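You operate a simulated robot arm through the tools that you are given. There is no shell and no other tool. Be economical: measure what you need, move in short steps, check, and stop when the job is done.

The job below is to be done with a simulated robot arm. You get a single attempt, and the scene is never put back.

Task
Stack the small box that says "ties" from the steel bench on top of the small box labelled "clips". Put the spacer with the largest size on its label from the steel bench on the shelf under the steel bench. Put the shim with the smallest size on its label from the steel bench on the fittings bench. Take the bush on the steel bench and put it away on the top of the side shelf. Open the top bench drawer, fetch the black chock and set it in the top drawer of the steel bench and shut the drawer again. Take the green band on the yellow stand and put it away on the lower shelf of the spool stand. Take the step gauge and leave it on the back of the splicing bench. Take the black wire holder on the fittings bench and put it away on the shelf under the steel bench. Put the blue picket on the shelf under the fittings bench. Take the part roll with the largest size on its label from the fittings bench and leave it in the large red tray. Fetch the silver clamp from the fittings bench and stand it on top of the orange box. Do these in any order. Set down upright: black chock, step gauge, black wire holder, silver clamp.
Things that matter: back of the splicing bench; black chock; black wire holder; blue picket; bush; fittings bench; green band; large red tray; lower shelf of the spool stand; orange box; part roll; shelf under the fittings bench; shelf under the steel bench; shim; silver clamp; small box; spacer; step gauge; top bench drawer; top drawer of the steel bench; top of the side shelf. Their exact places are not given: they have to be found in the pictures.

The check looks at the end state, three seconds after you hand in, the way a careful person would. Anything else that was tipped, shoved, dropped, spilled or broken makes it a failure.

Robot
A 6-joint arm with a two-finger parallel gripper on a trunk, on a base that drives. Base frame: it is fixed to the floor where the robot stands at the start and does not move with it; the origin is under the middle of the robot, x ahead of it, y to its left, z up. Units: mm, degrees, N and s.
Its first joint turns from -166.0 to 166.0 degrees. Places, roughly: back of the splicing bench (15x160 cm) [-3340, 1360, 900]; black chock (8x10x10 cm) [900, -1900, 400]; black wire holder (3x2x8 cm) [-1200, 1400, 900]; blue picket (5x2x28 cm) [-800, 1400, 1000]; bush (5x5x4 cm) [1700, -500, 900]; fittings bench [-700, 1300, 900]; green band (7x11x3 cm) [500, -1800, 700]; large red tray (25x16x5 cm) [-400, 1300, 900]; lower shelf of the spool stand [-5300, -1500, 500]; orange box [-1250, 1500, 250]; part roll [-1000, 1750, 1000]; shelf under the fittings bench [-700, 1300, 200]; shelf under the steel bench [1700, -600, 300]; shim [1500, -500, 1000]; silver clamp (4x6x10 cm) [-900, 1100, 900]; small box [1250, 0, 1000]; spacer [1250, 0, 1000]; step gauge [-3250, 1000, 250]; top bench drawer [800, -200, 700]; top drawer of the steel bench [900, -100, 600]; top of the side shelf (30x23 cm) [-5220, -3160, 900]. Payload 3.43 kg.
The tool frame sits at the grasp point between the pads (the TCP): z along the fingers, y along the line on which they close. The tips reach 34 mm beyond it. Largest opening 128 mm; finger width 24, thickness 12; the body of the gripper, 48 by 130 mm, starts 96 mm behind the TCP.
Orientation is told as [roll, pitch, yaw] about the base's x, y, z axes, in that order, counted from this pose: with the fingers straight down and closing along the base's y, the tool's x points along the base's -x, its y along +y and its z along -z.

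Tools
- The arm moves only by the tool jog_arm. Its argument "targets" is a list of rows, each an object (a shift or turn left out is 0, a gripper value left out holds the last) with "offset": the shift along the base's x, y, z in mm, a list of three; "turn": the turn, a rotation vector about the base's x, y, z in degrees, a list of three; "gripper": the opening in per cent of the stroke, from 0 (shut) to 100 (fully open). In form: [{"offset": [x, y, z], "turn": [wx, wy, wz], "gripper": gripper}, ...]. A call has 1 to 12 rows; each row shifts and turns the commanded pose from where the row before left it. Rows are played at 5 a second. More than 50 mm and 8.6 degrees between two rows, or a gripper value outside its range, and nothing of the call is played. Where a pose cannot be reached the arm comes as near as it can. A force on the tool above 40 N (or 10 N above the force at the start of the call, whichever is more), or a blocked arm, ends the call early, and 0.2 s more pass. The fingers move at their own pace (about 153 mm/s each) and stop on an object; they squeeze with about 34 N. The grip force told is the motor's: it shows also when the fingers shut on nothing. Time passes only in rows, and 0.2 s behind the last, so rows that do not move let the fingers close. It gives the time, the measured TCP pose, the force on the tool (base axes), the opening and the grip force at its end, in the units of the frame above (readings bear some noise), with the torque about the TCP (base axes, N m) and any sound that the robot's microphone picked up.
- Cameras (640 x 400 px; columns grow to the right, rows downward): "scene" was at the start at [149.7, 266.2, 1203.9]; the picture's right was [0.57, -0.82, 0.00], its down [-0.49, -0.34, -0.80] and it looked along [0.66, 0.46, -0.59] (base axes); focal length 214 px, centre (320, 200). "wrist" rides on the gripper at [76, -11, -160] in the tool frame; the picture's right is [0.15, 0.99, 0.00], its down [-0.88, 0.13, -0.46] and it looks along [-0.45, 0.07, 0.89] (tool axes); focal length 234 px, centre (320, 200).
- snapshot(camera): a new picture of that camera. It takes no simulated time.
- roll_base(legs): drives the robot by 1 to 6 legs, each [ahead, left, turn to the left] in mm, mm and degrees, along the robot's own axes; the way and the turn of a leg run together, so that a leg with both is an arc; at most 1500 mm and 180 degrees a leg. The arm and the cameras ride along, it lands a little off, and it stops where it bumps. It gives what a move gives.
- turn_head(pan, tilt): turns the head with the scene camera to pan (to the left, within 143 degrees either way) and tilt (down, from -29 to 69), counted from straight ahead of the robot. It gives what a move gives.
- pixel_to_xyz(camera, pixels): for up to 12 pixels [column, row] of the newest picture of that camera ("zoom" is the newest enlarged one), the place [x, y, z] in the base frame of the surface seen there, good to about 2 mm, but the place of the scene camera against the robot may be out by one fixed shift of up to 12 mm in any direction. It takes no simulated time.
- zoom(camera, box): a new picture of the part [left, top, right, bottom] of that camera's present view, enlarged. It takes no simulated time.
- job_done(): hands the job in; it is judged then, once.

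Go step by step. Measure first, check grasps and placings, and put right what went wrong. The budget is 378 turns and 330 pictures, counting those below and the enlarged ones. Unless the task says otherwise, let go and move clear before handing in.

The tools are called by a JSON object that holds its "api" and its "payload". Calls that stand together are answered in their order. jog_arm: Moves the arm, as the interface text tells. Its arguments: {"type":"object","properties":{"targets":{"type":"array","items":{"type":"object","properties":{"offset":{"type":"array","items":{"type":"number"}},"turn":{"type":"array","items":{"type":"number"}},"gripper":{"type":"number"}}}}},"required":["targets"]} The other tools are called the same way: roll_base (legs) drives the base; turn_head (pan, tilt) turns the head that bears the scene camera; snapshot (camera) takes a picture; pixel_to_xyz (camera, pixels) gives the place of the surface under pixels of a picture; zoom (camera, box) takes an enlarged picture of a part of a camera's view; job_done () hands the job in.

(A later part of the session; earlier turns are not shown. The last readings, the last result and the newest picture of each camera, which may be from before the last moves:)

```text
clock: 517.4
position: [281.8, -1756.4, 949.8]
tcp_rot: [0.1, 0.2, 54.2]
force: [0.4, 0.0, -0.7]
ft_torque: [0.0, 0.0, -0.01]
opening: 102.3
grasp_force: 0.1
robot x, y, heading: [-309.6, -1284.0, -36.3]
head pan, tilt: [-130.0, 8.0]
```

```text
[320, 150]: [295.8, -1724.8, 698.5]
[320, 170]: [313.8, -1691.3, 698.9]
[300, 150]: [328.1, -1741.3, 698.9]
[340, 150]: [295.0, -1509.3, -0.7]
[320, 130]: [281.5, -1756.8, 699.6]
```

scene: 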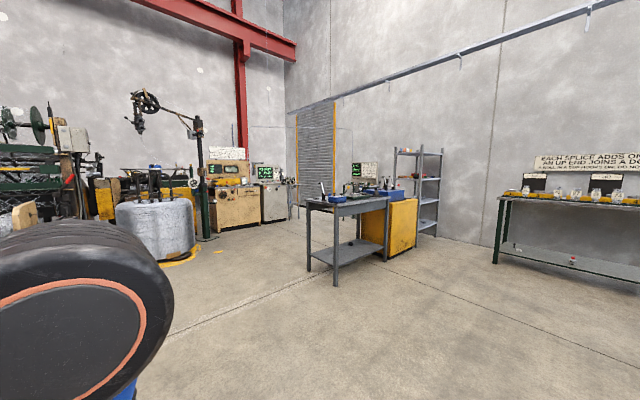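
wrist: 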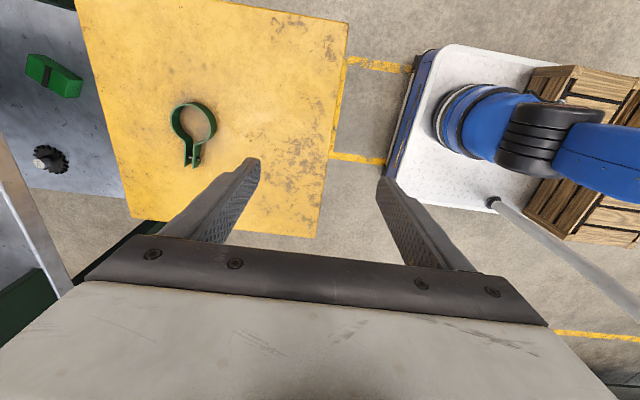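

{"api": "pixel_to_xyz", "payload": {"camera": "wrist", "pixels": [[174, 118], [215, 122], [194, 104], [192, 150], [190, 163]]}}

{"api": "jog_arm", "payload": {"targets": [{"offset": [42, -23, -5]}, {"offset": [42, -23, -5]}, {"offset": [42, -23, -5]}, {"offset": [42, -23, -5]}, {"offset": [10, -6, -45]}, {"offset": [0, 0, -45]}, {}, {}]}}

{"api": "snapshot", "payload": {"camera": "wrist"}}

```text
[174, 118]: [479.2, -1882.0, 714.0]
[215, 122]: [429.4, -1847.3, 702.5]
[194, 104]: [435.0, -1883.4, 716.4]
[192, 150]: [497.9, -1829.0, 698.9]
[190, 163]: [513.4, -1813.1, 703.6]
```

```text
clock: 519.2
position: [460.8, -1854.8, 842.3]
tcp_rot: [0.2, 0.1, 54.2]
force: [-0.6, 0.4, 0.5]
ft_torque: [-0.02, 0.02, 0.0]
opening: 102.1
grasp_force: 0.1
robot x, y, heading: [-303.8, -1284.2, -36.5]
head pan, tilt: [-130.0, 8.0]
```

```text
105 pictures are left
```

wrist: 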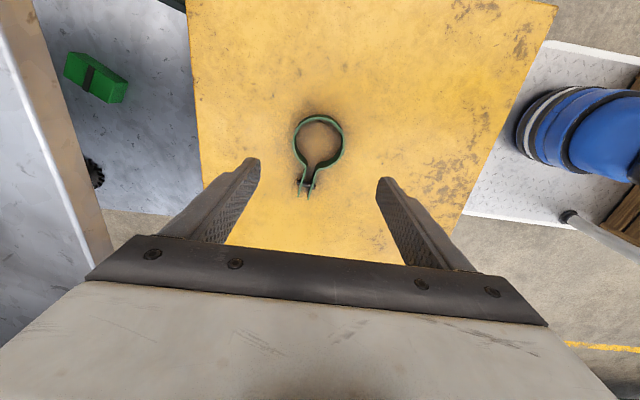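

{"api": "pixel_to_xyz", "payload": {"camera": "wrist", "pixels": [[296, 138], [342, 138], [318, 117], [306, 190], [318, 137]]}}

```text
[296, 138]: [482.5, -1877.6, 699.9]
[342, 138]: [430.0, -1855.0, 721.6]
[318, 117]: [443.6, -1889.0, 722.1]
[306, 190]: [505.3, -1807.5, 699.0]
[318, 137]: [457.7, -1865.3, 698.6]
```

{"api": "jog_arm", "payload": {"targets": [{"offset": [-3, -9, -40]}, {"offset": [0, 0, -40]}, {"offset": [0, 0, -24]}, {}, {}, {"gripper": 0}, {}, {}, {}, {"offset": [0, 0, 40]}, {"offset": [0, 0, 40]}, {}]}}

{"api": "snapshot", "payload": {"camera": "wrist"}}

```text
clock: 521.8
position: [455.1, -1865.4, 816.9]
tcp_rot: [0.2, 0.0, 54.2]
force: [0.0, 0.0, -1.7]
ft_torque: [-0.05, 0.05, -0.03]
opening: 67.8
grasp_force: 34.6
robot x, y, heading: [-309.9, -1287.1, -36.4]
head pan, tilt: [-130.0, 8.0]
```

```text
104 pictures are left
```

wrist: 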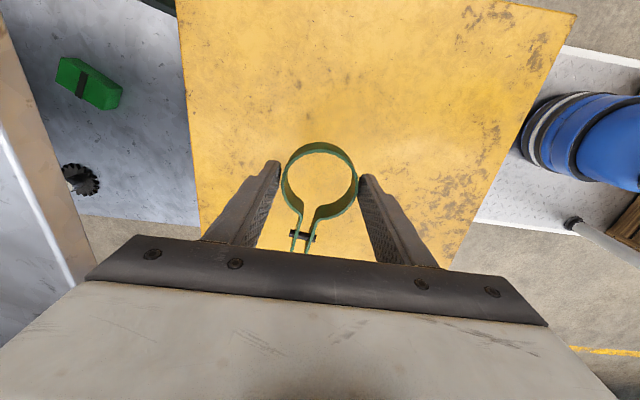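

Band gripped. Raise, retract, turn and drive toward the far end of the hall.

{"api": "jog_arm", "payload": {"targets": [{"offset": [0, 0, 45]}, {"offset": [-30, 23, 30]}, {"offset": [-30, 23, 30]}, {"offset": [-30, 23, 30]}, {"offset": [-30, 23, 30]}, {"offset": [-30, 23, 20]}, {}]}}

{"api": "roll_base", "payload": {"legs": [[0, 0, -122.7], [1500, 0, 0], [1500, 0, 0]]}}

{"api": "turn_head", "payload": {"pan": -30, "tilt": 20}}

{"api": "snapshot", "payload": {"camera": "scene"}}

```text
clock: 523.4
position: [305.5, -1750.9, 997.4]
tcp_rot: [0.3, 0.2, 54.2]
force: [0.0, 0.2, -0.6]
ft_torque: [-0.04, 0.0, -0.01]
opening: 68.0
grasp_force: 33.5
robot x, y, heading: [-304.5, -1284.2, -36.2]
head pan, tilt: [-130.0, 8.0]
```

```text
clock: 542.7
position: [-3761.1, -2712.1, 996.6]
tcp_rot: [0.2, 0.1, -68.9]
force: [0.3, -1.0, -0.3]
ft_torque: [0.0, 0.04, -0.01]
opening: 65.3
grasp_force: 34.2
robot x, y, heading: [-3036.2, -2449.7, -159.2]
head pan, tilt: [-130.0, 8.0]
```

```text
clock: 544.5
position: [-3761.1, -2711.1, 998.4]
tcp_rot: [0.2, 0.2, -69.0]
force: [0.8, -0.4, -0.3]
ft_torque: [0.01, 0.01, 0.0]
opening: 65.6
grasp_force: 33.7
robot x, y, heading: [-3037.5, -2458.2, -159.1]
head pan, tilt: [-30.0, 20.0]
```

```text
103 pictures are left
```

scene: 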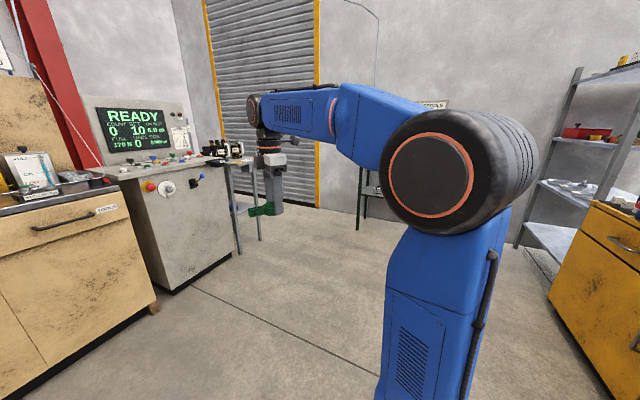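

{"api": "roll_base", "payload": {"legs": [[700, 0, 0]]}}

{"api": "turn_head", "payload": {"pan": -55, "tilt": 22}}

{"api": "snapshot", "payload": {"camera": "scene"}}

{"api": "turn_head", "payload": {"pan": 10, "tilt": 25}}

{"api": "snapshot", "payload": {"camera": "scene"}}

```text
clock: 548.2
position: [-4412.5, -2931.8, 997.0]
tcp_rot: [0.2, 0.2, -70.1]
force: [0.0, -0.3, -1.1]
ft_torque: [0.0, 0.02, -0.01]
opening: 65.2
grasp_force: 33.9
robot x, y, heading: [-3681.3, -2687.4, -160.4]
head pan, tilt: [-30.0, 20.0]
```

```text
clock: 549.1
position: [-4413.7, -2932.8, 997.3]
tcp_rot: [0.2, 0.0, -70.0]
force: [0.3, -0.5, -1.3]
ft_torque: [0.01, 0.04, 0.01]
opening: 65.2
grasp_force: 33.8
robot x, y, heading: [-3684.5, -2687.2, -160.4]
head pan, tilt: [-55.0, 22.0]
```

```text
102 pictures are left
```

scene: 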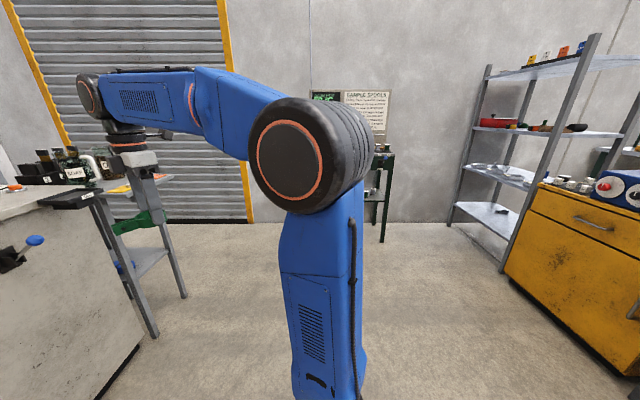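

```text
clock: 550.5
position: [-4412.7, -2932.9, 997.4]
tcp_rot: [0.1, 0.1, -70.0]
force: [0.4, -0.1, -1.7]
ft_torque: [-0.01, 0.02, 0.02]
opening: 65.3
grasp_force: 34.2
robot x, y, heading: [-3684.8, -2687.0, -160.3]
head pan, tilt: [10.0, 25.0]
```

```text
101 pictures are left
```

scene: 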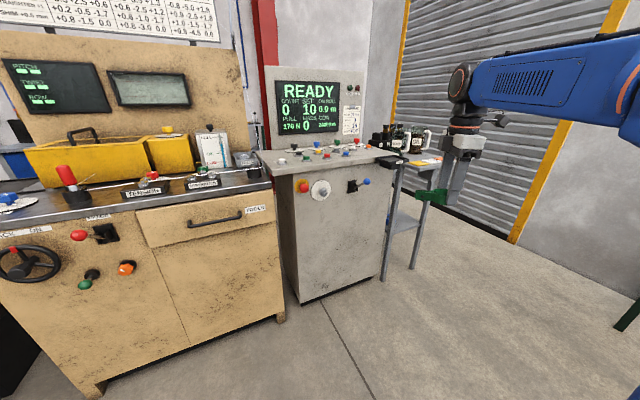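

Side shelf and spool stand seen. Turn toward the spool stand.

{"api": "roll_base", "payload": {"legs": [[0, 0, -66]]}}

{"api": "turn_head", "payload": {"pan": 8, "tilt": 22}}

{"api": "snapshot", "payload": {"camera": "scene"}}

{"api": "zoom", "payload": {"camera": "scene", "box": [180, 100, 380, 260]}}

```text
clock: 553.7
position: [-4215.9, -2133.5, 996.9]
tcp_rot: [0.2, -0.1, -134.8]
force: [0.2, 0.2, 0.2]
ft_torque: [0.05, -0.03, 0.02]
opening: 65.4
grasp_force: 34.0
robot x, y, heading: [-3683.8, -2686.9, 135.0]
head pan, tilt: [10.0, 25.0]
```

```text
clock: 554.4
position: [-4215.6, -2134.2, 997.6]
tcp_rot: [0.2, 0.1, -134.8]
force: [-0.2, 0.1, -0.8]
ft_torque: [0.01, 0.03, -0.02]
opening: 65.1
grasp_force: 33.8
robot x, y, heading: [-3682.3, -2689.8, 134.9]
head pan, tilt: [8.0, 22.0]
```

```text
100 pictures are left
```

scene: 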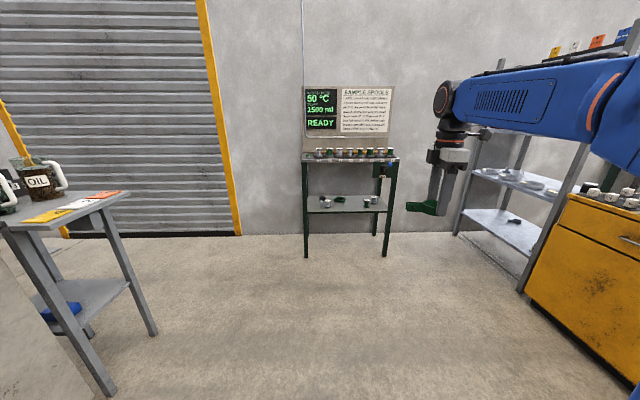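

```text
2.50 times, centred on (280, 180) of scene
```

zoom: 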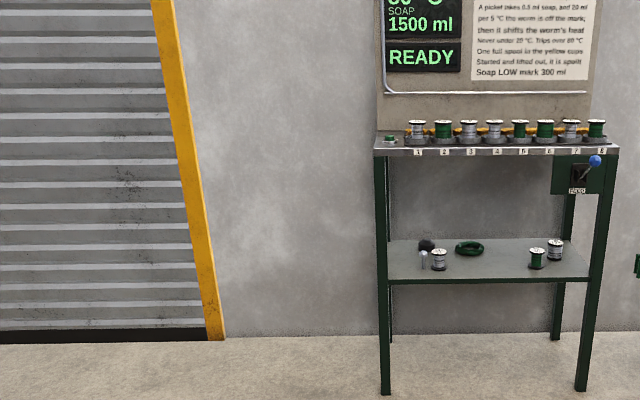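

{"api": "pixel_to_xyz", "payload": {"camera": "zoom", "pixels": [[500, 270], [490, 279], [395, 284], [588, 278], [500, 245], [440, 262], [537, 262], [468, 250], [385, 150], [610, 150], [385, 390], [583, 388]]}}

```text
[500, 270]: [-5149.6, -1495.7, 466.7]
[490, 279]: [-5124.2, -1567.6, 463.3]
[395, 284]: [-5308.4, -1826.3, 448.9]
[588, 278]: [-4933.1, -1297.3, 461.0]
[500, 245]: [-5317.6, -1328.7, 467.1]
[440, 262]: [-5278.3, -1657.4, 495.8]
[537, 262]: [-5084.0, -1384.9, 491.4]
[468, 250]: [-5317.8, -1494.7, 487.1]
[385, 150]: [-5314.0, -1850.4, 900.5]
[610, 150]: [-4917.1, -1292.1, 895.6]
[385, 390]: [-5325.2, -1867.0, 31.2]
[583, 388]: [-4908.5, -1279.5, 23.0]
```

The stand's lower shelf (z≈459) has a free middle. I square up to it, drive closer and turn the tool.

{"api": "roll_base", "payload": {"legs": [[0, 0, 9.8], [600, -102, 0]]}}

{"api": "jog_arm", "payload": {"targets": [{"turn": [0, 0, -8.2]}, {"turn": [0, 0, -8.2]}, {"turn": [0, 0, -8.2]}, {"turn": [0, 0, -8.2]}, {"turn": [0, 0, -8.2]}, {"turn": [0, 0, -8.2]}, {"turn": [0, 0, -8.2]}, {"turn": [0, 0, -8.2]}, {"turn": [0, 0, -8.2]}, {"turn": [0, 0, -8.2]}, {"turn": [0, 0, -8.2]}, {}]}}

{"api": "jog_arm", "payload": {"targets": [{"offset": [-17, 12, -40], "turn": [4.62, 6.53, 0]}, {"offset": [-17, 12, -40], "turn": [4.62, 6.53, 0]}, {"offset": [-17, 12, -40], "turn": [4.62, 6.53, 0]}, {"offset": [-17, 12, -40], "turn": [4.62, 6.53, 0]}, {"offset": [-17, 12, -40], "turn": [4.62, 6.53, 0]}, {"offset": [-17, 12, -40]}, {"offset": [-17, 12, -40]}, {"offset": [-17, 12, -40]}, {"offset": [-17, 12, -40]}, {"offset": [-17, 12, -40]}, {"offset": [-17, 12, -40]}, {}]}}

{"api": "snapshot", "payload": {"camera": "wrist"}}

```text
clock: 558.5
position: [-4747.5, -1805.2, 997.4]
tcp_rot: [0.1, 0.1, -124.3]
force: [-0.4, -0.7, -0.2]
ft_torque: [0.01, -0.03, 0.03]
opening: 65.3
grasp_force: 33.7
robot x, y, heading: [-4123.3, -2254.9, 145.1]
head pan, tilt: [8.0, 22.0]
```

```text
clock: 561.1
position: [-4747.3, -1804.4, 997.6]
tcp_rot: [0.2, 0.2, 145.5]
force: [0.4, 0.6, -0.6]
ft_torque: [-0.01, -0.03, 0.01]
opening: 65.3
grasp_force: 34.2
robot x, y, heading: [-4128.0, -2254.7, 145.2]
head pan, tilt: [8.0, 22.0]
```

```text
clock: 563.7
position: [-4935.5, -1673.3, 555.6]
tcp_rot: [0.0, -39.8, 145.1]
force: [-0.6, 0.1, -0.7]
ft_torque: [-0.01, -0.06, 0.0]
opening: 65.1
grasp_force: 34.6
robot x, y, heading: [-4126.1, -2255.2, 145.1]
head pan, tilt: [8.0, 22.0]
```

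```text
98 pictures are left
```

wrist: 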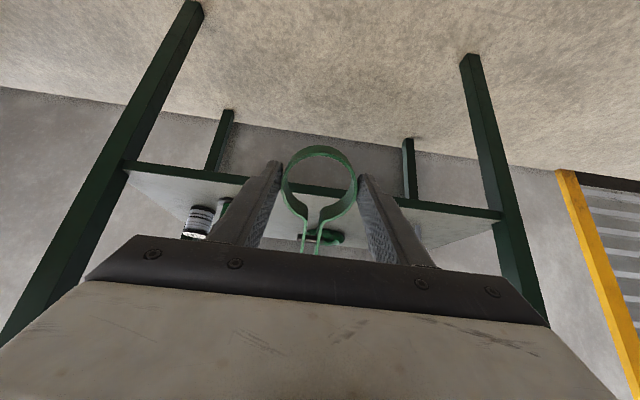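

{"api": "roll_base", "payload": {"legs": [[275, 0, 0]]}}

{"api": "snapshot", "payload": {"camera": "wrist"}}

{"api": "pixel_to_xyz", "payload": {"camera": "wrist", "pixels": [[230, 130], [320, 130], [420, 130], [320, 175], [250, 90], [400, 90]]}}

```text
clock: 565.6
position: [-5157.4, -1511.8, 555.6]
tcp_rot: [-0.4, -40.0, 145.3]
force: [0.0, 0.0, -0.4]
ft_torque: [-0.03, -0.05, 0.01]
opening: 65.3
grasp_force: 33.3
robot x, y, heading: [-4342.2, -2095.5, 144.9]
head pan, tilt: [8.0, 22.0]
```

```text
97 pictures are left
```

wrist: 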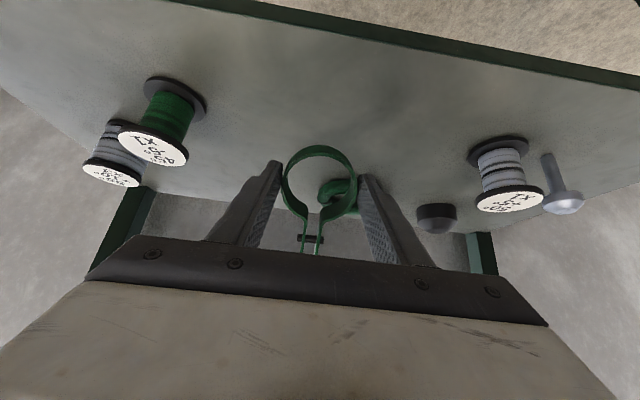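

```text
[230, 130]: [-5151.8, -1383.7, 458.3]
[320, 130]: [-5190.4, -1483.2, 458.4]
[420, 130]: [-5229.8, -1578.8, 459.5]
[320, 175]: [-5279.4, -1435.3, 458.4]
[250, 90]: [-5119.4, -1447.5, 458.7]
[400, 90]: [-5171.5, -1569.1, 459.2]
```

{"api": "jog_arm", "payload": {"targets": [{"offset": [0, 0, -25]}, {"offset": [0, 0, -20]}, {"offset": [0, 0, -6]}, {}, {}]}}

{"api": "snapshot", "payload": {"camera": "wrist"}}

{"api": "pixel_to_xyz", "payload": {"camera": "wrist", "pixels": [[318, 150], [318, 146], [318, 138], [300, 158], [345, 160]]}}

```text
clock: 566.8
position: [-5158.0, -1511.9, 507.5]
tcp_rot: [-0.5, -40.1, 145.4]
force: [-7.4, 0.1, 22.8]
ft_torque: [-0.03, 0.48, 0.02]
opening: 65.7
grasp_force: 33.7
robot x, y, heading: [-4349.3, -2099.6, 144.9]
head pan, tilt: [8.0, 22.0]
```

```text
96 pictures are left
```

wrist: 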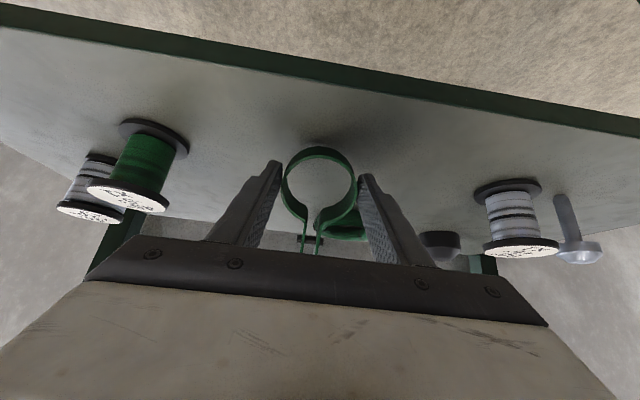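

```text
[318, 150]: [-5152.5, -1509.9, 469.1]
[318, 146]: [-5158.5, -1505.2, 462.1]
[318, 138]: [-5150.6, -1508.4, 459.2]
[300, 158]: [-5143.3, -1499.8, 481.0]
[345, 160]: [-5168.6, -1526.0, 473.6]
```

Bottom edge touches the shelf. Release and withdraw.

{"api": "jog_arm", "payload": {"targets": [{"offset": [0, 0, 2]}, {}, {"gripper": 75}, {}, {}, {}, {"offset": [20, -14, 30]}, {"offset": [20, -14, 30]}, {"offset": [25, -18, 20]}, {"offset": [30, -21, 10]}, {}]}}

{"api": "snapshot", "payload": {"camera": "wrist"}}

```text
clock: 569.2
position: [-5061.4, -1575.5, 597.1]
tcp_rot: [-0.4, -39.9, 145.2]
force: [0.3, 0.5, 0.0]
ft_torque: [0.0, -0.01, 0.02]
opening: 96.3
grasp_force: 0.1
robot x, y, heading: [-4348.3, -2097.3, 145.4]
head pan, tilt: [8.0, 22.0]
```

```text
95 pictures are left
```

wrist: 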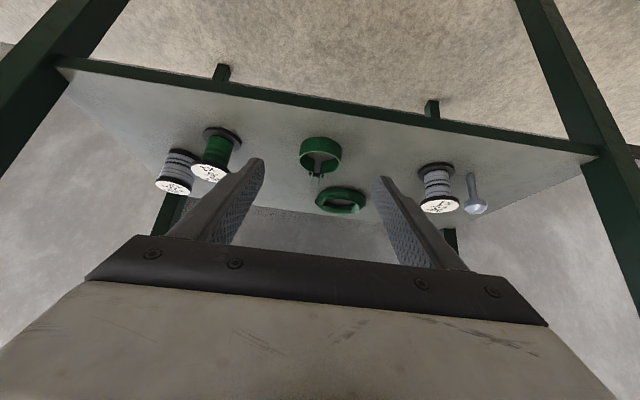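

Band put away. While here I look at the top of the side shelf.

{"api": "turn_head", "payload": {"pan": 80, "tilt": 22}}

{"api": "snapshot", "payload": {"camera": "scene"}}

{"api": "zoom", "payload": {"camera": "scene", "box": [220, 130, 380, 230]}}

```text
clock: 570.7
position: [-5061.3, -1573.9, 596.0]
tcp_rot: [-0.4, -39.9, 145.3]
force: [0.8, 0.6, -0.2]
ft_torque: [0.0, 0.04, 0.01]
opening: 95.8
grasp_force: 0.1
robot x, y, heading: [-4346.7, -2101.7, 144.9]
head pan, tilt: [80.0, 22.0]
```

```text
94 pictures are left
```

scene: 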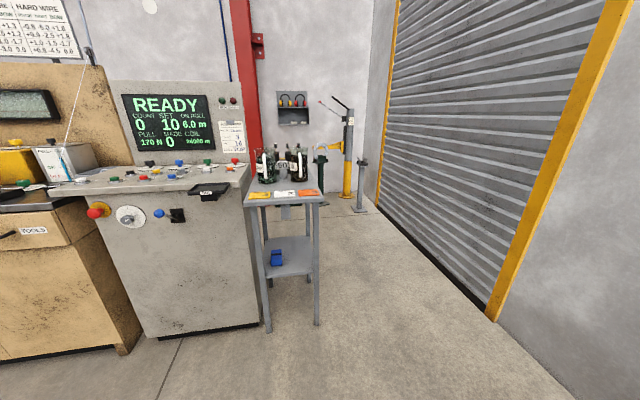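

```text
4.00 times, centred on (300, 180) of scene
```

zoom: 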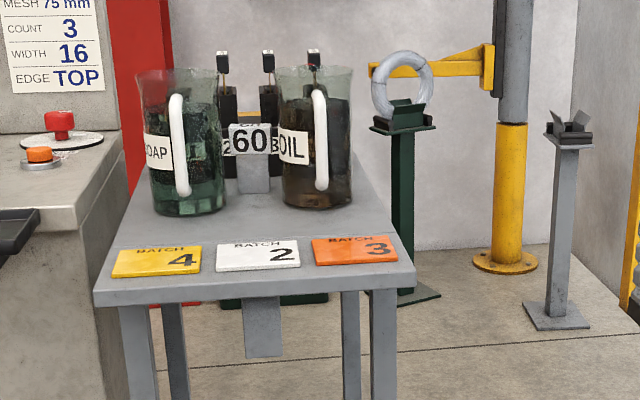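

{"api": "pixel_to_xyz", "payload": {"camera": "zoom", "pixels": [[100, 285], [412, 275], [250, 225], [240, 215], [385, 215], [370, 220], [250, 240], [375, 170], [130, 220], [345, 225]]}}

```text
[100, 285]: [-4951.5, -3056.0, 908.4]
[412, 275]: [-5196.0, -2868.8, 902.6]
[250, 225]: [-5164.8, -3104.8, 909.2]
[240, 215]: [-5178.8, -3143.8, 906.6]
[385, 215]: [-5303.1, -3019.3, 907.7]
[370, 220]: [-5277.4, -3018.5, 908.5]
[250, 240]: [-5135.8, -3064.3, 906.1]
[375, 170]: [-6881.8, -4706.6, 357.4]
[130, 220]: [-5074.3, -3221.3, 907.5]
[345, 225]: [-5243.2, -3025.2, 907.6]
```

Free spot on the side shelf top is near (-5162,-3100). Now drive back for the bush: first back off and raise the arm.

{"api": "roll_base", "payload": {"legs": [[-300, 0, 0]]}}

{"api": "jog_arm", "payload": {"targets": [{"offset": [8, -6, 47]}, {"offset": [8, -6, 47]}, {"offset": [8, -6, 47]}, {"offset": [8, -6, 47]}, {"offset": [8, -6, 47]}, {"offset": [8, -6, 47]}, {"offset": [8, -6, 47]}, {"offset": [8, -6, 47]}, {"offset": [8, -6, 47]}, {"offset": [10, -7, 47], "turn": [-4.9, -6.9, 0]}, {"offset": [10, -7, 40], "turn": [-4.9, -6.9, 0]}, {}]}}

{"api": "roll_base", "payload": {"legs": [[-579, 103, 0], [-654, -1030, 0], [-654, -1030, 0], [-654, -1030, 0], [0, 0, -90.6]]}}

```text
clock: 572.7
position: [-4819.3, -1741.3, 598.1]
tcp_rot: [-0.3, -39.9, 145.0]
force: [0.4, 0.1, 0.5]
ft_torque: [-0.01, 0.02, -0.02]
opening: 95.7
grasp_force: 0.1
robot x, y, heading: [-4110.7, -2266.3, 144.6]
head pan, tilt: [80.0, 22.0]
```

```text
clock: 575.3
position: [-4727.4, -1807.8, 1103.2]
tcp_rot: [-0.3, -22.9, 145.0]
force: [0.8, -0.7, 0.8]
ft_torque: [-0.02, 0.01, 0.0]
opening: 96.0
grasp_force: 0.1
robot x, y, heading: [-4108.5, -2269.0, 144.7]
head pan, tilt: [80.0, 22.0]
```

```text
clock: 583.9
position: [-3242.4, -1824.7, 1103.8]
tcp_rot: [-0.2, -22.9, 146.5]
force: [0.6, 0.5, -0.2]
ft_torque: [0.04, 0.03, 0.03]
opening: 96.0
grasp_force: 0.0
robot x, y, heading: [-2610.0, -2263.9, 146.2]
head pan, tilt: [80.0, 22.0]
stopped in leg 2: the robot was blocked; the commanded pose is now the measured one
```

Blocked by something; look in the travel direction.

{"api": "turn_head", "payload": {"pan": -126, "tilt": 40}}

{"api": "snapshot", "payload": {"camera": "scene"}}

{"api": "turn_head", "payload": {"pan": -60, "tilt": 35}}

{"api": "snapshot", "payload": {"camera": "scene"}}

```text
clock: 586.9
position: [-3243.8, -1824.5, 1101.3]
tcp_rot: [-0.1, -23.0, 146.5]
force: [0.2, 0.2, 0.6]
ft_torque: [-0.03, -0.01, -0.02]
opening: 96.1
grasp_force: 0.1
robot x, y, heading: [-2613.6, -2263.1, 146.5]
head pan, tilt: [-126.0, 40.0]
```

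```text
92 pictures are left
```

scene: 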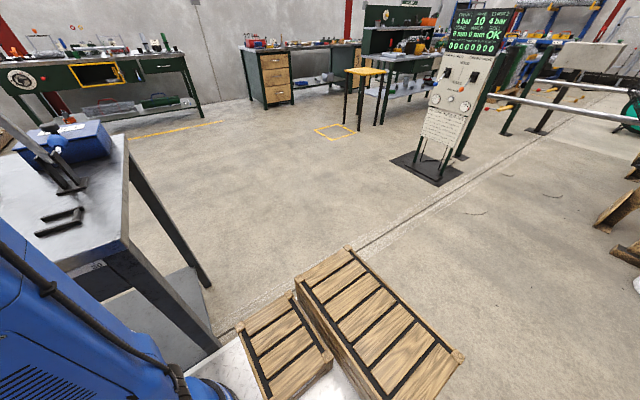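

```text
clock: 588.2
position: [-3243.1, -1825.3, 1102.3]
tcp_rot: [-0.1, -23.0, 146.5]
force: [-0.2, -0.1, -0.4]
ft_torque: [0.02, 0.01, -0.01]
opening: 96.2
grasp_force: 0.1
robot x, y, heading: [-2613.1, -2265.1, 146.3]
head pan, tilt: [-60.0, 35.0]
```

```text
91 pictures are left
```

scene: 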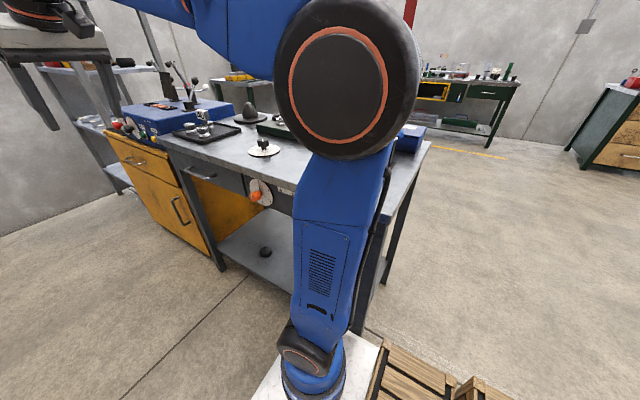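

{"api": "pixel_to_xyz", "payload": {"camera": "scene", "pixels": [[358, 325], [385, 290], [425, 150], [218, 268], [150, 140], [370, 345]]}}

```text
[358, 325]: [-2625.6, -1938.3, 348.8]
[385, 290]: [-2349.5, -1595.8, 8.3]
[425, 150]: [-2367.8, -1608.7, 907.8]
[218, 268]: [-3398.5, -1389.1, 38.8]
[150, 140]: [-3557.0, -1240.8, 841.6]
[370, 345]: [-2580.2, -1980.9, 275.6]
```

{"api": "roll_base", "payload": {"legs": [[-258, 182, 0], [-559, -1140, 0], [-559, -1140, 0], [0, 0, -92]]}}

```text
clock: 593.5
position: [-2605.2, -1826.5, 1102.3]
tcp_rot: [0.5, -23.2, 147.5]
force: [-15.7, -29.7, 1.2]
ft_torque: [-0.11, 0.06, 0.25]
opening: 76.8
grasp_force: 0.1
robot x, y, heading: [-1966.9, -2257.9, 147.0]
head pan, tilt: [-60.0, 35.0]
stopped in leg 2: the force on the tool passed its limit at 98 N (the readings are from after the stop); the commanded pose is now the measured one
```

The tool hit something over the table. Look before moving.

{"api": "snapshot", "payload": {"camera": "wrist"}}

{"api": "turn_head", "payload": {"pan": 5, "tilt": 25}}

{"api": "snapshot", "payload": {"camera": "scene"}}

```text
90 pictures are left
```

wrist: 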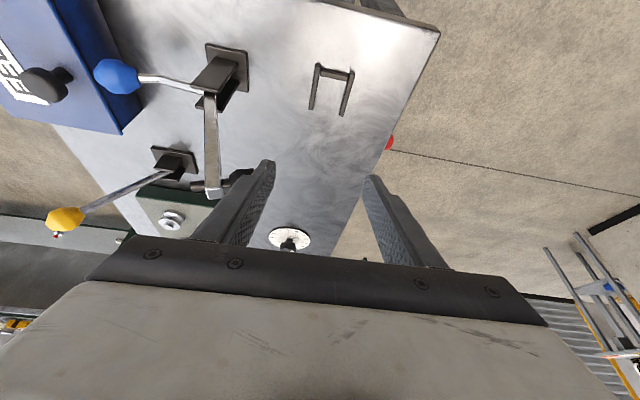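

```text
clock: 594.8
position: [-2605.9, -1823.7, 1103.5]
tcp_rot: [0.2, -23.2, 147.3]
force: [-19.7, -36.9, 1.8]
ft_torque: [-0.15, 0.09, 0.32]
opening: 72.4
grasp_force: 0.0
robot x, y, heading: [-1967.0, -2255.6, 146.8]
head pan, tilt: [5.0, 25.0]
```

```text
89 pictures are left
```

scene: 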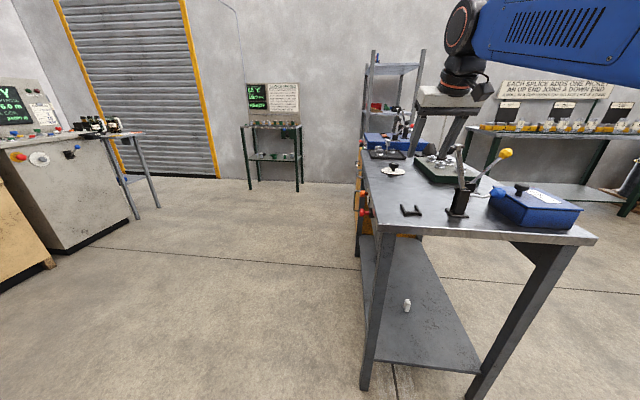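

A finger pressed a fixed lever; nothing fell. Back off, go well clear of the table, turn, then drive to the steel bench side.

{"api": "roll_base", "payload": {"legs": [[30, 60, 0], [0, 500, 0], [0, 0, -92.3]]}}

{"api": "roll_base", "payload": {"legs": [[1155, -407, 0], [1155, -407, 0]]}}

```text
clock: 602.2
position: [-1825.6, -2079.5, 1101.1]
tcp_rot: [0.3, -23.3, 54.3]
force: [-0.2, 0.0, -0.7]
ft_torque: [0.01, -0.01, -0.01]
opening: 95.8
grasp_force: 0.0
robot x, y, heading: [-2290.9, -2690.3, 53.6]
head pan, tilt: [5.0, 25.0]
```

```text
clock: 614.3
position: [301.9, -797.6, 1101.6]
tcp_rot: [0.3, -23.1, 51.0]
force: [0.8, 0.1, 0.2]
ft_torque: [0.01, 0.02, -0.06]
opening: 96.0
grasp_force: 0.0
robot x, y, heading: [-202.0, -1386.4, 50.4]
head pan, tilt: [5.0, 25.0]
```

{"api": "roll_base", "payload": {"legs": [[0, 0, 3.9], [764, 0, 0], [0, -600, 0], [160, 0, 0], [0, -400, 0]]}}

{"api": "snapshot", "payload": {"camera": "wrist"}}

```text
clock: 625.0
position: [1615.7, -590.0, 1101.4]
tcp_rot: [0.5, -23.1, 54.8]
force: [-0.3, 0.5, -0.2]
ft_torque: [0.0, 0.0, -0.03]
opening: 96.1
grasp_force: 0.1
robot x, y, heading: [1153.1, -1208.5, 54.2]
head pan, tilt: [5.0, 25.0]
```

```text
88 pictures are left
```

wrist: 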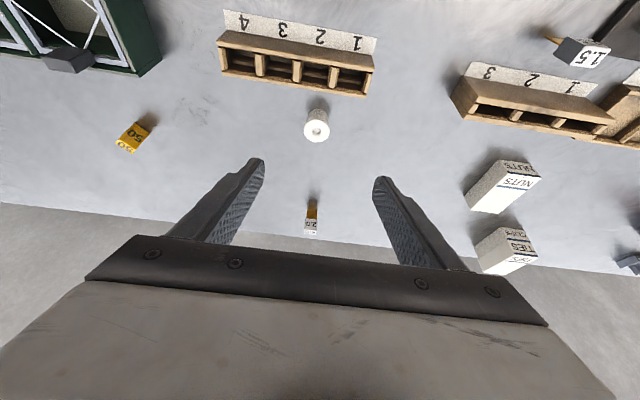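

{"api": "zoom", "payload": {"camera": "wrist", "box": [280, 90, 360, 150]}}

{"api": "pixel_to_xyz", "payload": {"camera": "wrist", "pixels": [[304, 125], [330, 125], [317, 137], [317, 118], [317, 112], [312, 108], [323, 108]]}}

```text
6.67 times, centred on (320, 120) of wrist
```

zoom: 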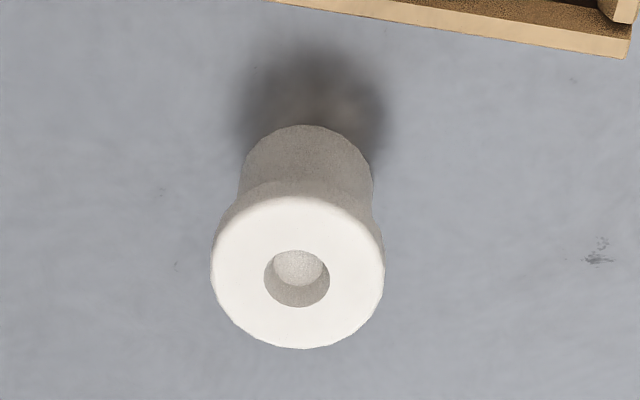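

```text
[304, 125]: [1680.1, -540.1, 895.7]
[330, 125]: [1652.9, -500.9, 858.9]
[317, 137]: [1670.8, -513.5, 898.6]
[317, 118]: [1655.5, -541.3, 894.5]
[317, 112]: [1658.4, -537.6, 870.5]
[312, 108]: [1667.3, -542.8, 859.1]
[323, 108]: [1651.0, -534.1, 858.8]
```

Bush centre ≈(1665,-527), flange 46 mm. Move over, descend and grip.

{"api": "jog_arm", "payload": {"targets": [{"offset": [23, 30, 0], "gripper": 62}, {"offset": [23, 29, 0]}, {"offset": [0, 0, -48]}, {"offset": [0, 0, -48]}, {"offset": [0, 0, -48]}, {"offset": [0, 0, -48]}, {"offset": [0, 0, -4]}, {}, {}]}}

{"api": "snapshot", "payload": {"camera": "wrist"}}

```text
clock: 627.0
position: [1659.9, -532.2, 907.4]
tcp_rot: [0.4, -23.2, 54.8]
force: [-0.4, 0.5, 0.0]
ft_torque: [-0.03, 0.01, 0.0]
opening: 79.1
grasp_force: 0.1
robot x, y, heading: [1154.8, -1208.0, 54.2]
head pan, tilt: [5.0, 25.0]
```

```text
86 pictures are left
```

wrist: 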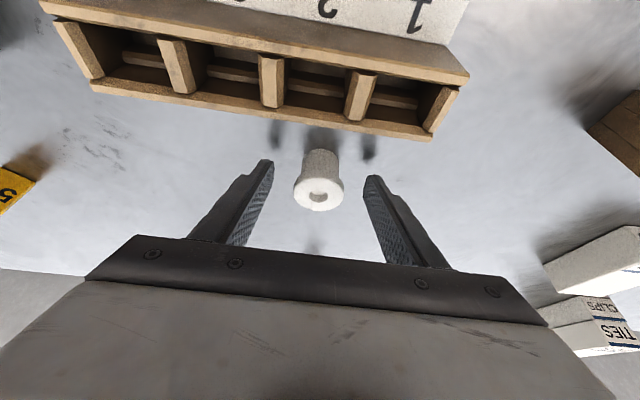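

{"api": "jog_arm", "payload": {"targets": [{"offset": [0, 0, -5]}, {}, {"gripper": 0}, {}, {}, {}, {"offset": [0, 0, 45]}, {"offset": [0, 0, 45]}, {"offset": [0, 0, 45]}, {"offset": [0, 0, 45]}, {}]}}

{"api": "snapshot", "payload": {"camera": "wrist"}}

```text
clock: 629.4
position: [1660.5, -531.4, 1084.0]
tcp_rot: [0.4, -23.2, 54.8]
force: [-0.2, -0.5, -1.1]
ft_torque: [0.0, -0.01, -0.01]
opening: 40.1
grasp_force: 33.8
robot x, y, heading: [1156.4, -1203.6, 54.2]
head pan, tilt: [5.0, 25.0]
```

```text
85 pictures are left
```

wrist: 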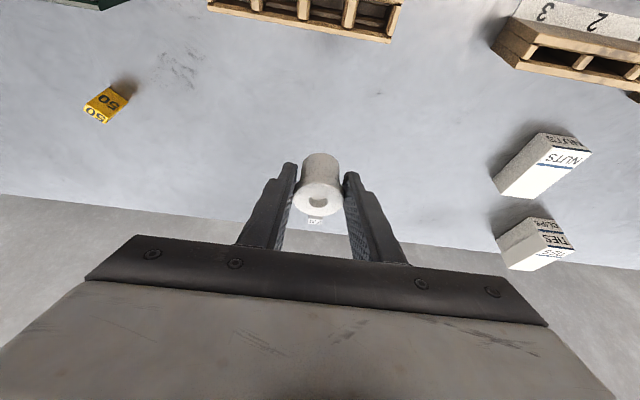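

Bush gripped (40 mm). Drive back to the side shelf by the same clear way.

{"api": "roll_base", "payload": {"legs": [[0, 400, 0], [-160, 0, 0], [0, 600, 0], [-764, 0, 0]]}}

{"api": "roll_base", "payload": {"legs": [[-1155, 407, 0], [-1155, 407, 0]]}}

```text
clock: 639.8
position: [297.5, -694.3, 1084.6]
tcp_rot: [0.4, -23.2, 53.7]
force: [0.5, 0.8, -1.1]
ft_torque: [-0.01, 0.0, 0.0]
opening: 40.1
grasp_force: 34.0
robot x, y, heading: [-222.6, -1361.7, 53.2]
head pan, tilt: [5.0, 25.0]
```

```text
clock: 651.9
position: [-1762.9, -2088.1, 1083.3]
tcp_rot: [0.4, -23.1, 52.5]
force: [0.6, -0.4, -0.7]
ft_torque: [0.01, 0.01, 0.01]
opening: 39.9
grasp_force: 34.1
robot x, y, heading: [-2295.5, -2745.6, 52.3]
head pan, tilt: [5.0, 25.0]
```

{"api": "roll_base", "payload": {"legs": [[-822, 1139, 0], [112, 591, 0], [0, 0, 179]]}}

{"api": "turn_head", "payload": {"pan": 5, "tilt": 25}}

{"api": "snapshot", "payload": {"camera": "scene"}}

```text
clock: 669.1
position: [-4692.8, -2847.9, 1085.1]
tcp_rot: [0.4, -23.2, -131.8]
force: [0.0, 0.3, -0.9]
ft_torque: [0.02, 0.02, -0.03]
opening: 40.0
grasp_force: 34.3
robot x, y, heading: [-4111.0, -2234.2, -132.4]
head pan, tilt: [5.0, 25.0]
```

```text
clock: 669.8
position: [-4692.6, -2848.0, 1083.6]
tcp_rot: [0.3, -23.2, -131.8]
force: [0.1, -0.2, -0.4]
ft_torque: [0.0, 0.0, 0.01]
opening: 40.2
grasp_force: 34.0
robot x, y, heading: [-4111.5, -2232.8, -132.3]
head pan, tilt: [5.0, 25.0]
```

```text
84 pictures are left
```

scene: 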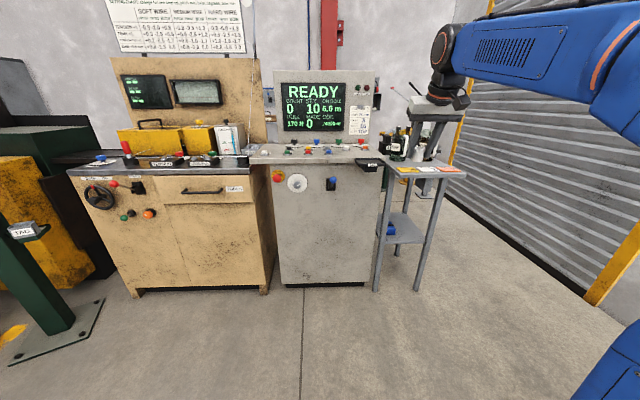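

{"api": "roll_base", "payload": {"legs": [[0, 0, 5.3], [240, -318, 0]]}}

{"api": "snapshot", "payload": {"camera": "wrist"}}

```text
clock: 672.8
position: [-5035.0, -2898.6, 1084.2]
tcp_rot: [0.4, -23.2, -126.2]
force: [-0.4, 0.0, 0.6]
ft_torque: [0.01, -0.04, -0.01]
opening: 39.8
grasp_force: 34.2
robot x, y, heading: [-4515.2, -2235.2, -126.8]
head pan, tilt: [5.0, 25.0]
```

```text
83 pictures are left
```

wrist: 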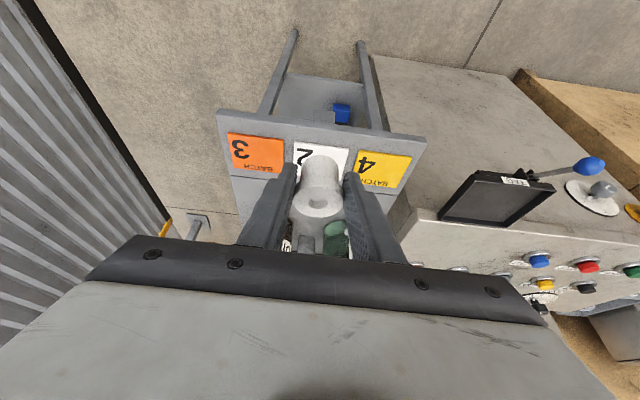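

{"api": "roll_base", "payload": {"legs": [[140, 0, 0]]}}

{"api": "snapshot", "payload": {"camera": "wrist"}}

{"api": "pixel_to_xyz", "payload": {"camera": "wrist", "pixels": [[280, 130], [300, 100], [370, 110], [280, 160], [350, 150], [385, 140], [250, 150], [240, 110], [420, 130]]}}

```text
clock: 674.1
position: [-5117.4, -3011.5, 1083.8]
tcp_rot: [0.4, -23.2, -126.2]
force: [0.1, 0.0, -0.1]
ft_torque: [0.02, 0.0, 0.01]
opening: 40.2
grasp_force: 33.8
robot x, y, heading: [-4603.4, -2341.6, -126.8]
head pan, tilt: [5.0, 25.0]
```

```text
82 pictures are left
```

wrist: 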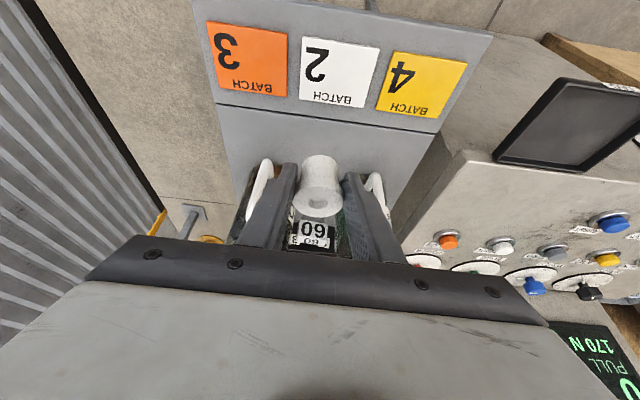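

```text
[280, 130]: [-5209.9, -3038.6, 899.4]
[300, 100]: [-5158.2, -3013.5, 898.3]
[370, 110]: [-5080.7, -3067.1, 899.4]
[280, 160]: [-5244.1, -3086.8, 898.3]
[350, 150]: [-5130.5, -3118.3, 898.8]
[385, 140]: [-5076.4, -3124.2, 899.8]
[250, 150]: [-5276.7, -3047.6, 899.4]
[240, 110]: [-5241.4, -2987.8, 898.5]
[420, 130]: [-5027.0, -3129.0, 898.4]
```

{"api": "pixel_to_xyz", "payload": {"camera": "wrist", "pixels": [[262, 175], [258, 195], [376, 180], [380, 200], [245, 215], [312, 230]]}}

```text
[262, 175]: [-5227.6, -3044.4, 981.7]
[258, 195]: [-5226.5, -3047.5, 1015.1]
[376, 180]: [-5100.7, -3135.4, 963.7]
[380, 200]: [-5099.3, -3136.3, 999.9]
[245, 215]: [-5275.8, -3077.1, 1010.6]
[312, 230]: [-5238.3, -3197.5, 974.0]
```

Between the jar handles there is room. Move in 72 mm and lower.

{"api": "jog_arm", "payload": {"targets": [{"offset": [-21, -29, 0]}, {"offset": [-22, -29, 0]}, {"offset": [0, 0, -45]}, {"offset": [0, 0, -45]}, {"offset": [0, 0, -35]}, {}, {}]}}

{"api": "snapshot", "payload": {"camera": "wrist"}}

```text
clock: 675.7
position: [-5159.9, -3069.2, 958.5]
tcp_rot: [0.3, -23.2, -126.1]
force: [0.6, -0.1, -0.4]
ft_torque: [-0.01, -0.04, 0.03]
opening: 40.1
grasp_force: 33.7
robot x, y, heading: [-4598.0, -2343.0, -127.1]
head pan, tilt: [5.0, 25.0]
```

```text
81 pictures are left
```

wrist: 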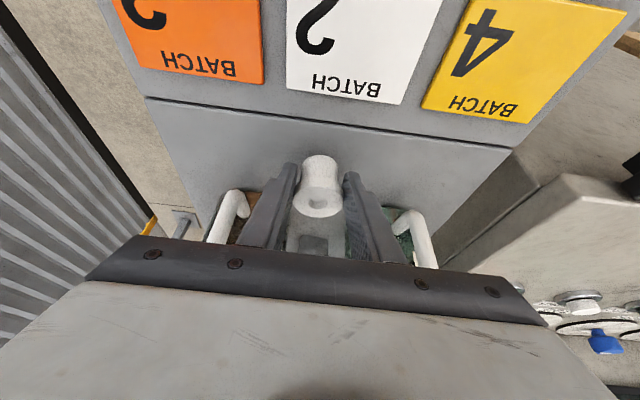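

{"api": "jog_arm", "payload": {"targets": [{"offset": [0, 0, -9]}, {"offset": [0, 0, -5]}, {}, {}, {"offset": [0, 0, -2]}, {}]}}

{"api": "jog_arm", "payload": {"targets": [{"gripper": 55}, {}, {}, {"offset": [0, 0, 45]}, {"offset": [0, 0, 45]}, {"offset": [15, 20, 45]}, {"offset": [20, 28, 20]}, {}]}}

{"api": "snapshot", "payload": {"camera": "wrist"}}

```text
clock: 677.1
position: [-5160.3, -3067.5, 943.0]
tcp_rot: [0.4, -23.2, -126.2]
force: [0.0, -0.5, -1.0]
ft_torque: [0.0, -0.01, 0.0]
opening: 39.9
grasp_force: 34.1
robot x, y, heading: [-4602.8, -2341.6, -126.9]
head pan, tilt: [5.0, 25.0]
```

```text
refused: row 6 steps farther than a row can; nothing moved
```

```text
80 pictures are left
```

wrist: 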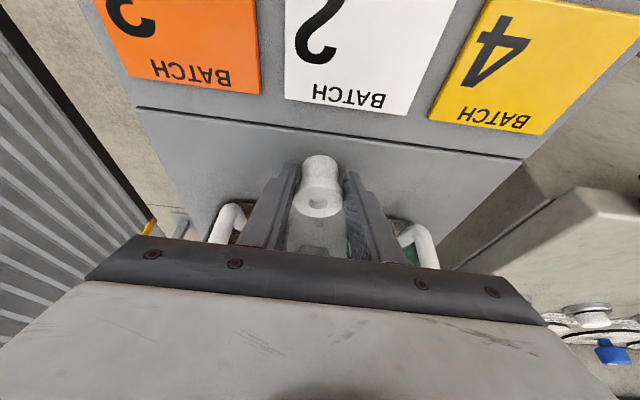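

{"api": "jog_arm", "payload": {"targets": [{"offset": [0, 0, -1]}, {"gripper": 52}, {}, {}, {"offset": [0, 0, 45]}, {"offset": [0, 0, 45]}, {"offset": [12, 16, 40]}, {"offset": [20, 28, 20]}, {}]}}

{"api": "snapshot", "payload": {"camera": "wrist"}}

```text
clock: 679.1
position: [-5130.5, -3022.7, 1092.2]
tcp_rot: [0.5, -23.2, -126.2]
force: [0.1, 0.4, -0.2]
ft_torque: [0.02, 0.0, 0.02]
opening: 66.5
grasp_force: 0.0
robot x, y, heading: [-4598.5, -2341.9, -126.8]
head pan, tilt: [5.0, 25.0]
```

```text
79 pictures are left
```

wrist: 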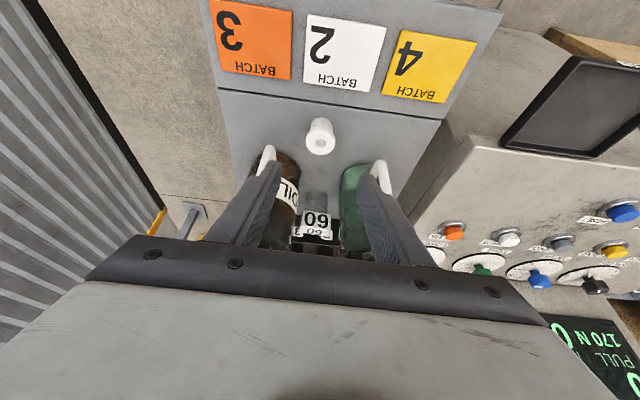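

The bush stands on the side shelf's top. Last: the step gauge at the splicing bench. Drive back out by the clear way.

{"api": "roll_base", "payload": {"legs": [[-379, 325, 0], [0, 0, -179], [-138, -606, 0], [785, -1166, 0], [1313, -33, 0]]}}

```text
clock: 705.3
position: [-922.8, -1076.8, 1094.4]
tcp_rot: [0.4, -23.2, 53.4]
force: [0.1, -0.4, 0.1]
ft_torque: [0.01, 0.01, -0.01]
opening: 66.5
grasp_force: 0.1
robot x, y, heading: [-1458.3, -1753.5, 52.9]
head pan, tilt: [5.0, 25.0]
```

{"api": "roll_base", "payload": {"legs": [[597, 665, 0], [597, 665, 0], [0, 0, 91.4]]}}

{"api": "turn_head", "payload": {"pan": 0, "tilt": 20}}

{"api": "snapshot", "payload": {"camera": "scene"}}

{"api": "zoom", "payload": {"camera": "scene", "box": [200, 120, 440, 270]}}

```text
clock: 718.1
position: [-2443.1, 546.1, 1093.4]
tcp_rot: [0.4, -23.2, 142.6]
force: [-0.3, -0.1, 0.2]
ft_torque: [0.0, 0.01, -0.02]
opening: 66.8
grasp_force: 0.1
robot x, y, heading: [-1774.6, 2.5, 142.2]
head pan, tilt: [5.0, 25.0]
```

```text
clock: 718.8
position: [-2443.9, 547.4, 1093.1]
tcp_rot: [0.4, -23.1, 142.6]
force: [-0.8, -0.4, 0.2]
ft_torque: [0.03, 0.01, -0.08]
opening: 66.5
grasp_force: 0.0
robot x, y, heading: [-1774.0, 8.3, 142.1]
head pan, tilt: [0.0, 20.0]
```

```text
78 pictures are left
```

scene: 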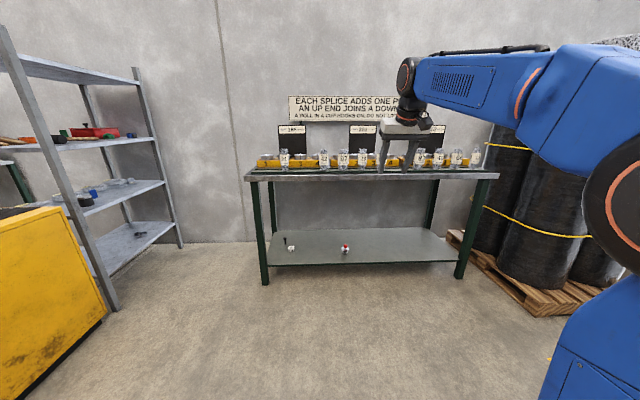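

```text
2.67 times, centred on (320, 195) of scene
```

zoom: 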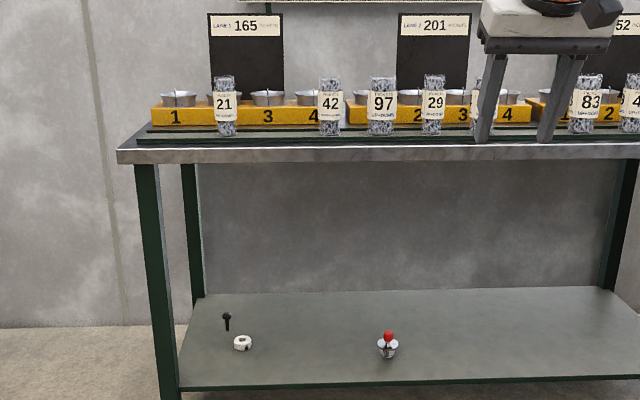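

{"api": "zoom", "payload": {"camera": "scene", "box": [325, 230, 365, 260]}}

{"api": "pixel_to_xyz", "payload": {"camera": "scene", "pixels": [[345, 246], [345, 250], [346, 253], [260, 176], [490, 176], [400, 170], [270, 265], [450, 262], [320, 235], [285, 245], [335, 150], [300, 165]]}}

```text
13.33 times, centred on (345, 245) of scene
```

zoom: 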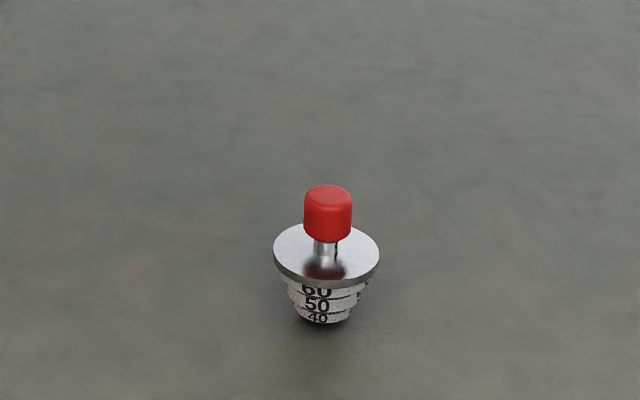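

```text
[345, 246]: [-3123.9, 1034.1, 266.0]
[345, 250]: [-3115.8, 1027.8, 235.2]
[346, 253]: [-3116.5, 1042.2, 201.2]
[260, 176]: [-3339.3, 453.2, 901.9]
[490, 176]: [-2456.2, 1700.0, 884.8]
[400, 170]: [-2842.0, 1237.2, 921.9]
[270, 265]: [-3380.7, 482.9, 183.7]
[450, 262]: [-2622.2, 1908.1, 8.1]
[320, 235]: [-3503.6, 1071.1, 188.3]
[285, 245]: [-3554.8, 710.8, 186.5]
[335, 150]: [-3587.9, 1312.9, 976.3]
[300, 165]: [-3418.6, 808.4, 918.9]
```

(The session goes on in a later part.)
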